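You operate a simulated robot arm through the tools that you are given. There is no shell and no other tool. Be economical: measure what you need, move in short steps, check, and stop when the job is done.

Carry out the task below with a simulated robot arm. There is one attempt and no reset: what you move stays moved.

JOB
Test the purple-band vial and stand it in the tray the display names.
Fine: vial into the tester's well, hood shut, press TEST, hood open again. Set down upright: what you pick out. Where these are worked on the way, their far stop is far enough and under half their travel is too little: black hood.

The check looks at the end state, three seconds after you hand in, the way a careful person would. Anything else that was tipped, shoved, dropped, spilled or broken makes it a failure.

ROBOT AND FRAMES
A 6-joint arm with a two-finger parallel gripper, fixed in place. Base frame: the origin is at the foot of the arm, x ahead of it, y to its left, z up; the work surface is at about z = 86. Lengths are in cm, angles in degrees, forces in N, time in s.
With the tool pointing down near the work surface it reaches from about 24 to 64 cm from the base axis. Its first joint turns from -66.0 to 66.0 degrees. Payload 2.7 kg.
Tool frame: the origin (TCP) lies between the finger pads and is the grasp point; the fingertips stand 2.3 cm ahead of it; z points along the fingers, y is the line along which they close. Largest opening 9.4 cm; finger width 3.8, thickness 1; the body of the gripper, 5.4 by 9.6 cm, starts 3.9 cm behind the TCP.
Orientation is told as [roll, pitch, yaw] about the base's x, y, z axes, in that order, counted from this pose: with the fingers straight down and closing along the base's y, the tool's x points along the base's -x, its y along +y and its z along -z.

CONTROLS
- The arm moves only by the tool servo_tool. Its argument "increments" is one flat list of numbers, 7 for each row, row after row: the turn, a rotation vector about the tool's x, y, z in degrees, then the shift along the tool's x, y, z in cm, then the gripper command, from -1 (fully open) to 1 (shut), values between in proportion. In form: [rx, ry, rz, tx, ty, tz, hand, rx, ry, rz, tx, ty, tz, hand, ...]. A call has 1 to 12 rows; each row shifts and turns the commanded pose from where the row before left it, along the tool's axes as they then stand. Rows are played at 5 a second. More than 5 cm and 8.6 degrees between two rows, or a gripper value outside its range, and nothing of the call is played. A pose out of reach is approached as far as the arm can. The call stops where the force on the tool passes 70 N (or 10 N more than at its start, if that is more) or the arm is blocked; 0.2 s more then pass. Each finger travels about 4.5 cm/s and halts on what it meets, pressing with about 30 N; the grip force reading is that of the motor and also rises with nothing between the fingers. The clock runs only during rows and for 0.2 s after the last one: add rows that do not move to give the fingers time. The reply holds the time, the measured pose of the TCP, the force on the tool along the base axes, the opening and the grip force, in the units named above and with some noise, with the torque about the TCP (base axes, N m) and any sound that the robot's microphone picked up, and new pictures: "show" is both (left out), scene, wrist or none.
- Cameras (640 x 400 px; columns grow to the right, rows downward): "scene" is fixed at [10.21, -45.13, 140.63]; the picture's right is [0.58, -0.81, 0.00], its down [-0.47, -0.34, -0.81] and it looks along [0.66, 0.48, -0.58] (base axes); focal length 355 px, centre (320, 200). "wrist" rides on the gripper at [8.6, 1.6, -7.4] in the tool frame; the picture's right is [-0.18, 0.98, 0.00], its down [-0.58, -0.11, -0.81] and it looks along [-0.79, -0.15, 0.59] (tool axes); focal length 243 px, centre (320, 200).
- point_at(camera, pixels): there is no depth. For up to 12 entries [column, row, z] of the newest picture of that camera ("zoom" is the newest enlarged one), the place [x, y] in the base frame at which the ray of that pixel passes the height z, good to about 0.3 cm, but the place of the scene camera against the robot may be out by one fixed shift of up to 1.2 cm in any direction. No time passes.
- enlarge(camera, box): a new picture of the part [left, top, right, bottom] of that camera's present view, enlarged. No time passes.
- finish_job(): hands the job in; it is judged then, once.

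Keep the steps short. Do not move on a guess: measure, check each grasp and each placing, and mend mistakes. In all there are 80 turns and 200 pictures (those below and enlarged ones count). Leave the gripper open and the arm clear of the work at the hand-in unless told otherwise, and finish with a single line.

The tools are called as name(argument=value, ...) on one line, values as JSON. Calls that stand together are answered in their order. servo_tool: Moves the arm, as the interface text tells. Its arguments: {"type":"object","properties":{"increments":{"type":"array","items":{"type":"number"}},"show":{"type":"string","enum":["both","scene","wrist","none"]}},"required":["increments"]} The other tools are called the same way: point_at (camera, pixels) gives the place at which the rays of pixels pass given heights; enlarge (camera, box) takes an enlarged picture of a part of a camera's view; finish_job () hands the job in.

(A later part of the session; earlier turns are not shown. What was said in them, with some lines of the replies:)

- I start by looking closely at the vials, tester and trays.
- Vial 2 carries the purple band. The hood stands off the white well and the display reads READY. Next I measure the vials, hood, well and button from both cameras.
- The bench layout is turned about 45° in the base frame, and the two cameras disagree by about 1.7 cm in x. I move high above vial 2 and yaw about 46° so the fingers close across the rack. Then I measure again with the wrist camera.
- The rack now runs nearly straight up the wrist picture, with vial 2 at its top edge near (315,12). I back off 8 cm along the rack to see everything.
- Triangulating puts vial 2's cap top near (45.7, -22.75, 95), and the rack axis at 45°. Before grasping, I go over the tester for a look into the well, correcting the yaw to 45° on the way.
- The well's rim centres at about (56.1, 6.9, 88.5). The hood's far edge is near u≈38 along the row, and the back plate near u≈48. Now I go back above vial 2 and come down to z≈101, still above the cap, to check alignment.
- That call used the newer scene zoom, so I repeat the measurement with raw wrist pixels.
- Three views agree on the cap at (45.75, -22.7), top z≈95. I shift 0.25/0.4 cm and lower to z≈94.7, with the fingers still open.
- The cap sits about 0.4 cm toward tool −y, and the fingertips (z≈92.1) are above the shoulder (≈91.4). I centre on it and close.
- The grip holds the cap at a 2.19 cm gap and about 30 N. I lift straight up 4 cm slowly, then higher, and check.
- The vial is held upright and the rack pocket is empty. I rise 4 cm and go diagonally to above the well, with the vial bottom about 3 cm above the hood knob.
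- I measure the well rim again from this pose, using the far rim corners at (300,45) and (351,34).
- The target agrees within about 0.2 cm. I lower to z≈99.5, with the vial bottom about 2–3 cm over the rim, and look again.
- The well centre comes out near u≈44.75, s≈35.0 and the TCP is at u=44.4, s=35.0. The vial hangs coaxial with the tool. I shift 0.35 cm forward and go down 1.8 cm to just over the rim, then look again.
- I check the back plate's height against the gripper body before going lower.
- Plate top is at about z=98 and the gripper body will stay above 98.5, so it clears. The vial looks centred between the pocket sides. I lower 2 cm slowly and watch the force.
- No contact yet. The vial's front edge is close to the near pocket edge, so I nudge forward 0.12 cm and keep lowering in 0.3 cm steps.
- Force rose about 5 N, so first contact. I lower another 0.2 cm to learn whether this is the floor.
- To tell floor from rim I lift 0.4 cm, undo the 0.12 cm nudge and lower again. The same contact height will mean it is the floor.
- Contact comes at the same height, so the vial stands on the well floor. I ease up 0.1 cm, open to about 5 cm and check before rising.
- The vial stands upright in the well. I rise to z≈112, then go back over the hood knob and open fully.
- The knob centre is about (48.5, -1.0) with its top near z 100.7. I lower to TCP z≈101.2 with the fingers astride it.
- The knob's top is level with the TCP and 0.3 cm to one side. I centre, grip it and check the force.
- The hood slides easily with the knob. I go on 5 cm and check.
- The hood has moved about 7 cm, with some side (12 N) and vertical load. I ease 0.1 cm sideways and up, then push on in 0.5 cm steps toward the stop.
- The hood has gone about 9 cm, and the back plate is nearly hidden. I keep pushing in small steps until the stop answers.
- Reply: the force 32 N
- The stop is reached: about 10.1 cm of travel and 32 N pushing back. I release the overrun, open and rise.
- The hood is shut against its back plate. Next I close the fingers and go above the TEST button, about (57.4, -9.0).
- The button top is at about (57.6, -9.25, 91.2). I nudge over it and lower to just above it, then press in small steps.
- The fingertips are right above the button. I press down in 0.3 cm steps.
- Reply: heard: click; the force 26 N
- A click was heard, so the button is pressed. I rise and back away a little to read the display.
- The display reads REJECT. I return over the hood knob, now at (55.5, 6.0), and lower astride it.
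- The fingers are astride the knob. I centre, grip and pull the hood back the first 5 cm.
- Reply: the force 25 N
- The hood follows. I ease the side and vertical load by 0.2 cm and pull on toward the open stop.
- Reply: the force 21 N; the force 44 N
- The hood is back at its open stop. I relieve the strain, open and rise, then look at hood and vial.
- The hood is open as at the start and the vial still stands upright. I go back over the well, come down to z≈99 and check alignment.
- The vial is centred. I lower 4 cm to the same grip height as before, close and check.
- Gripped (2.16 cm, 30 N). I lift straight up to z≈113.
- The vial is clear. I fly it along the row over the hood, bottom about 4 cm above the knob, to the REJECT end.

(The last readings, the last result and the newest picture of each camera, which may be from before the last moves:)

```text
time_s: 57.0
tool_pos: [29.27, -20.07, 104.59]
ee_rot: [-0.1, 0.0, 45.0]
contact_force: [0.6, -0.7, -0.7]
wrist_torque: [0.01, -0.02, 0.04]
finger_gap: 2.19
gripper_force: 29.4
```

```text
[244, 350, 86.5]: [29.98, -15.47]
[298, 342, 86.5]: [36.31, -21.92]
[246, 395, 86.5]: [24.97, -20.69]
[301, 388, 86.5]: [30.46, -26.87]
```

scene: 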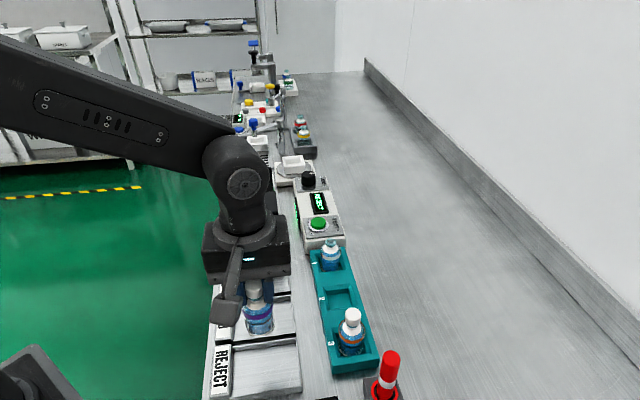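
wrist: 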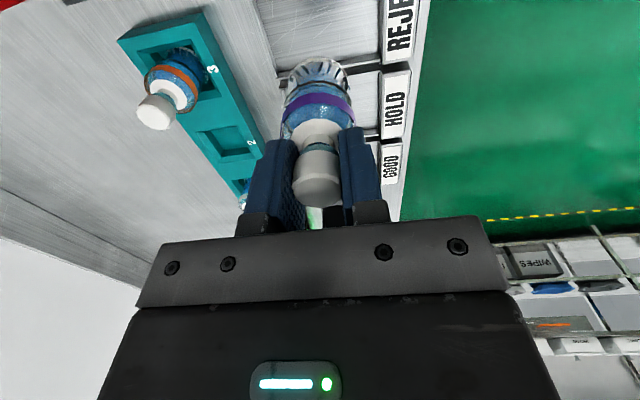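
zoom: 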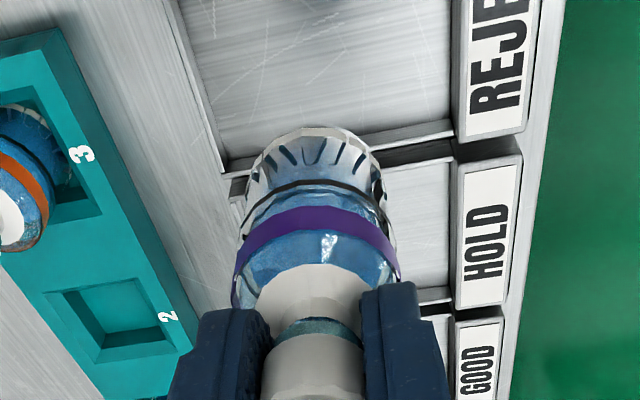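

The REJECT tray interior spans u≈1.6–9.3 and s≈29.5–39.7. I shift to its middle, u≈5.3, and lower to z≈96.5.

servo_tool(increments=[0, 0, 0, 1.15, 0.05, 0, 1, 0, 0, 0, 0, 0, 3, 1, 0, 0, 0, 0, 0, 3, 1, 0, 0, 0, 0, 0, 2, 1, 0, 0, 0, 0, 0, 0, 1], show="both")

enlarge(camera="scene", box=[180, 230, 360, 400])

enlarge(camera="wrist", box=[200, 0, 440, 180])

```text
time_s: 58.2
tool_pos: [28.17, -20.76, 96.48]
ee_rot: [0.1, 0.1, 45.0]
contact_force: [0.4, 0.0, -0.9]
wrist_torque: [0.06, 0.0, 0.02]
finger_gap: 2.16
gripper_force: 30.2
```

scene: 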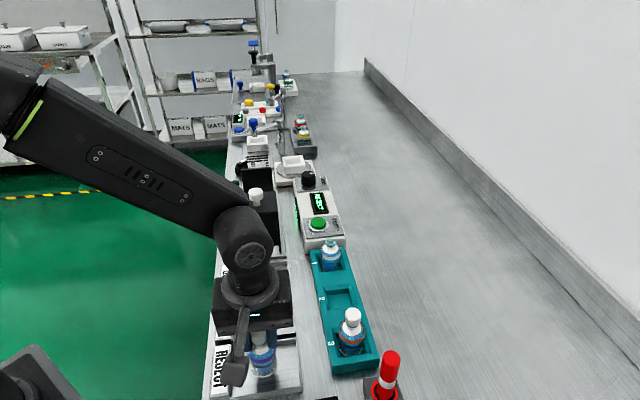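
wrist: 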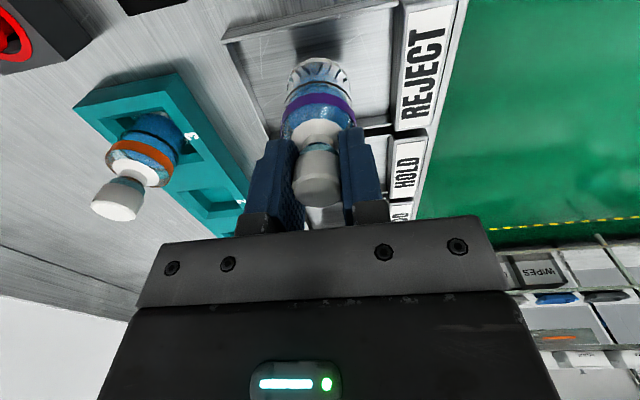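

```text
2.35 times, centred on (270, 315) of scene
```

zoom: 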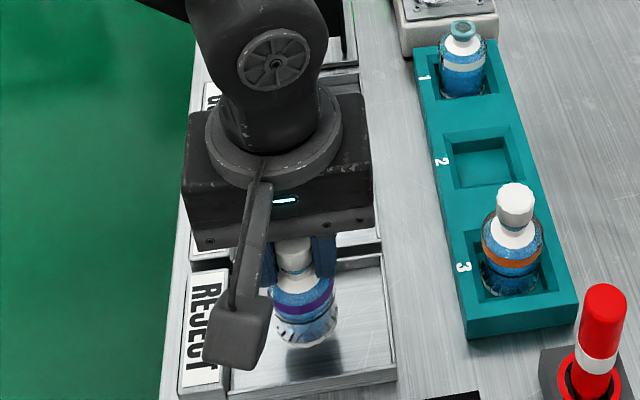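

```text
2.22 times, centred on (320, 90) of wrist
```

zoom: 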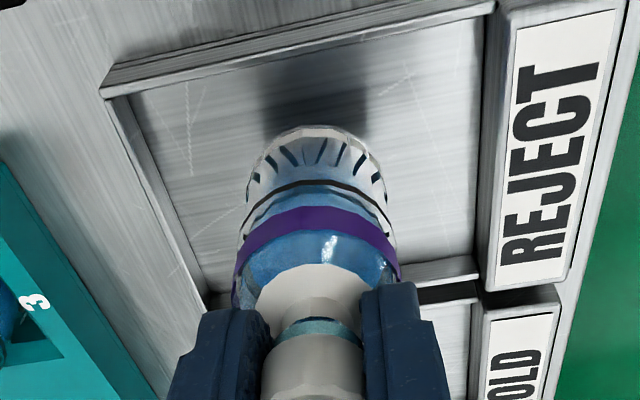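

The vial hangs over the middle of the REJECT tray. I lower in small steps until it touches.

servo_tool(increments=[0, 0, 0, 0, 0, 0.5, 1, 0, 0, 0, 0, 0, 0.5, 1, 0, 0, 0, 0, 0, 0.4, 1, 0, 0, 0, 0, 0, 0, 1], show="none")

servo_tool(increments=[0, 0, 0, 0, 0, 0.3, 1, 0, 0, 0, 0, 0, 0, 1], show="wrist")

```text
time_s: 59.2
tool_pos: [27.99, -20.69, 95.21]
ee_rot: [0.0, -0.1, 45.0]
contact_force: [0.1, 0.1, 0.2]
wrist_torque: [0.0, 0.03, -0.03]
finger_gap: 2.16
gripper_force: 30.3
```

```text
time_s: 59.8
tool_pos: [28.0, -20.75, 95.0]
ee_rot: [-0.1, 0.0, 45.0]
contact_force: [-0.5, -0.5, -0.5]
wrist_torque: [0.01, 0.0, -0.01]
finger_gap: 2.18
gripper_force: 29.9
```

wrist: 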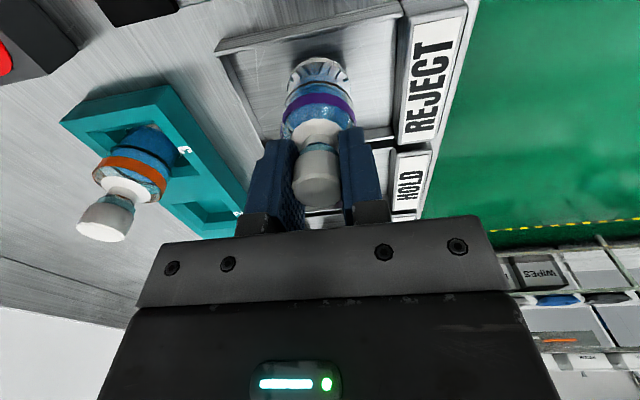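

servo_tool(increments=[0, 0, 0, 0, 0, 0.2, 1, 0, 0, 0, 0, 0, 0.2, 1, 0, 0, 0, 0, 0, 0, 1], show="none")

servo_tool(increments=[0, 0, 0, 0, 0, 0.15, 1, 0, 0, 0, 0, 0, 0, 1], show="none")

```text
time_s: 60.6
tool_pos: [28.19, -20.64, 94.63]
ee_rot: [0.0, 0.0, 45.0]
contact_force: [-0.6, -0.7, -1.7]
wrist_torque: [-0.01, 0.05, 0.02]
finger_gap: 2.15
gripper_force: 29.9
```

```text
time_s: 61.2
tool_pos: [28.06, -20.67, 94.54]
ee_rot: [-0.1, -0.1, 45.0]
contact_force: [-0.3, 1.5, 7.9]
wrist_torque: [-0.02, 0.06, -0.02]
finger_gap: 2.21
gripper_force: 29.8
```

Contact at TCP z≈94.5 with 8 N, so the vial stands on the tray floor. I release to about 5 cm and look.

servo_tool(increments=[0, 0, 0, 0, 0, -0.05, 1, 0, 0, 0, 0, 0, 0, 0.4, 0, 0, 0, 0, 0, 0, 0.2, 0, 0, 0, 0, 0, 0, -0.1, 0, 0, 0, 0, 0, 0, -0.1, 0, 0, 0, 0, 0, 0, -0.1], show="both")

enlarge(camera="wrist", box=[200, 20, 440, 230])

```text
time_s: 62.6
tool_pos: [27.93, -20.55, 94.56]
ee_rot: [0.1, 0.1, 44.9]
contact_force: [0.4, 0.3, -0.3]
wrist_torque: [-0.02, -0.02, -0.01]
finger_gap: 5.15
gripper_force: 0.1
```

scene: 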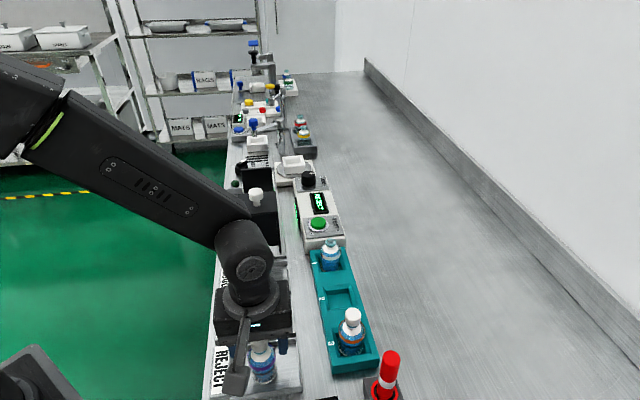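
wrist: 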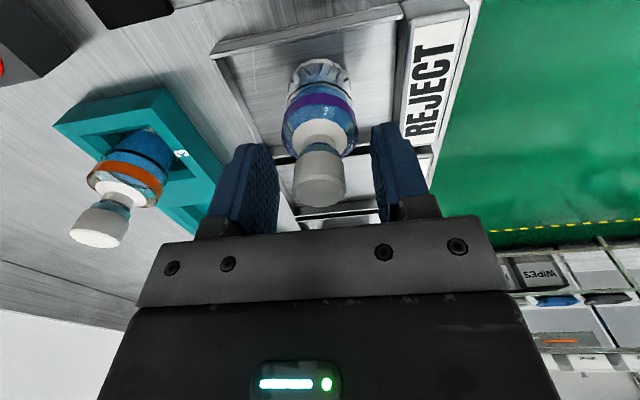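

```text
1.90 times, centred on (320, 125) of wrist
```

zoom: 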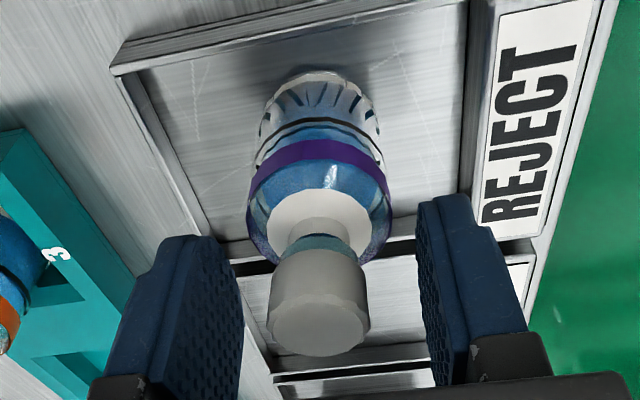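

The vial stands upright in the REJECT tray. I rise straight up, open fully, and swing aside for a last look.

servo_tool(increments=[0, 0, 0, 0, 0, -2, -0.1, 0, 0, 0, 0, 0, -4, -0.1, 0, 0, 0, 0, 0, -4.5, -0.1, 0, 0, 0, 0, 0, -4.5, -1, 0, 0, 0, 0, 0, -4.5, -1, 0, 0, 0, 0, 0, -3, -1, 0, 0, 0, -4.5, 0, 0, -1, 0, 0, 0, -4.5, 0, 0, -1, 0, 0, 0, -4.5, 0, 0, -1, 0, 0, 0, -4.5, 0, 0, -1, 0, 0, 0, -4.5, 0, 0, -1, 0, 0, 0, 0, 0, 0, -1], show="both")

enlarge(camera="scene", box=[190, 150, 430, 400])

```text
time_s: 65.2
tool_pos: [43.93, -4.41, 117.23]
ee_rot: [0.0, 0.0, 45.0]
contact_force: [0.2, 0.6, -0.2]
wrist_torque: [-0.02, -0.02, 0.01]
finger_gap: 9.39
gripper_force: 0.1
```

scene: 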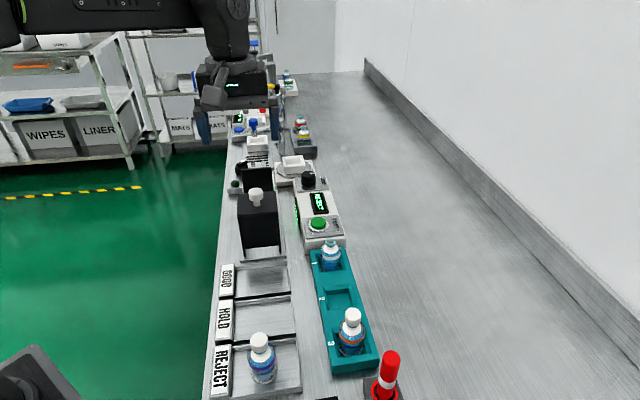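
wrist: 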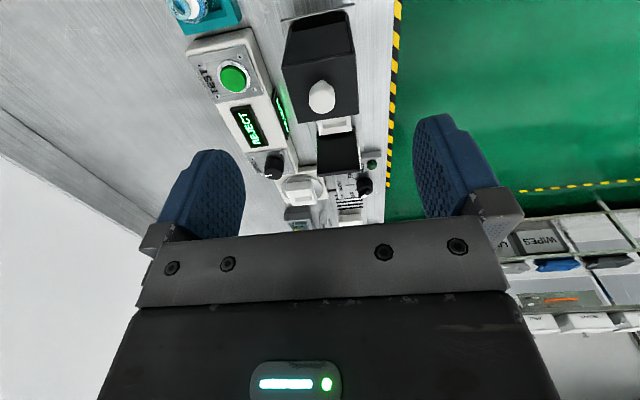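

```text
1.60 times, centred on (310, 275) of scene
```

zoom: 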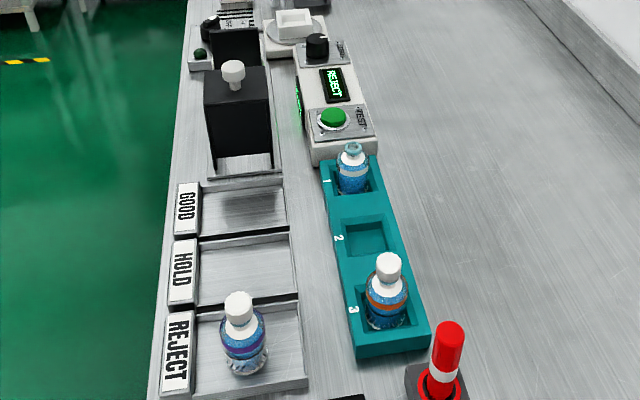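

The purple-band vial stands upright in REJECT, the hood is open, the well is empty, everything else is untouched, and the gripper is open and clear. I hand in.

finish_job()

```text
The job is handed in.
```

The purple-band vial was tested, the display read REJECT, and the vial now stands upright in the REJECT tray with the hood open again.
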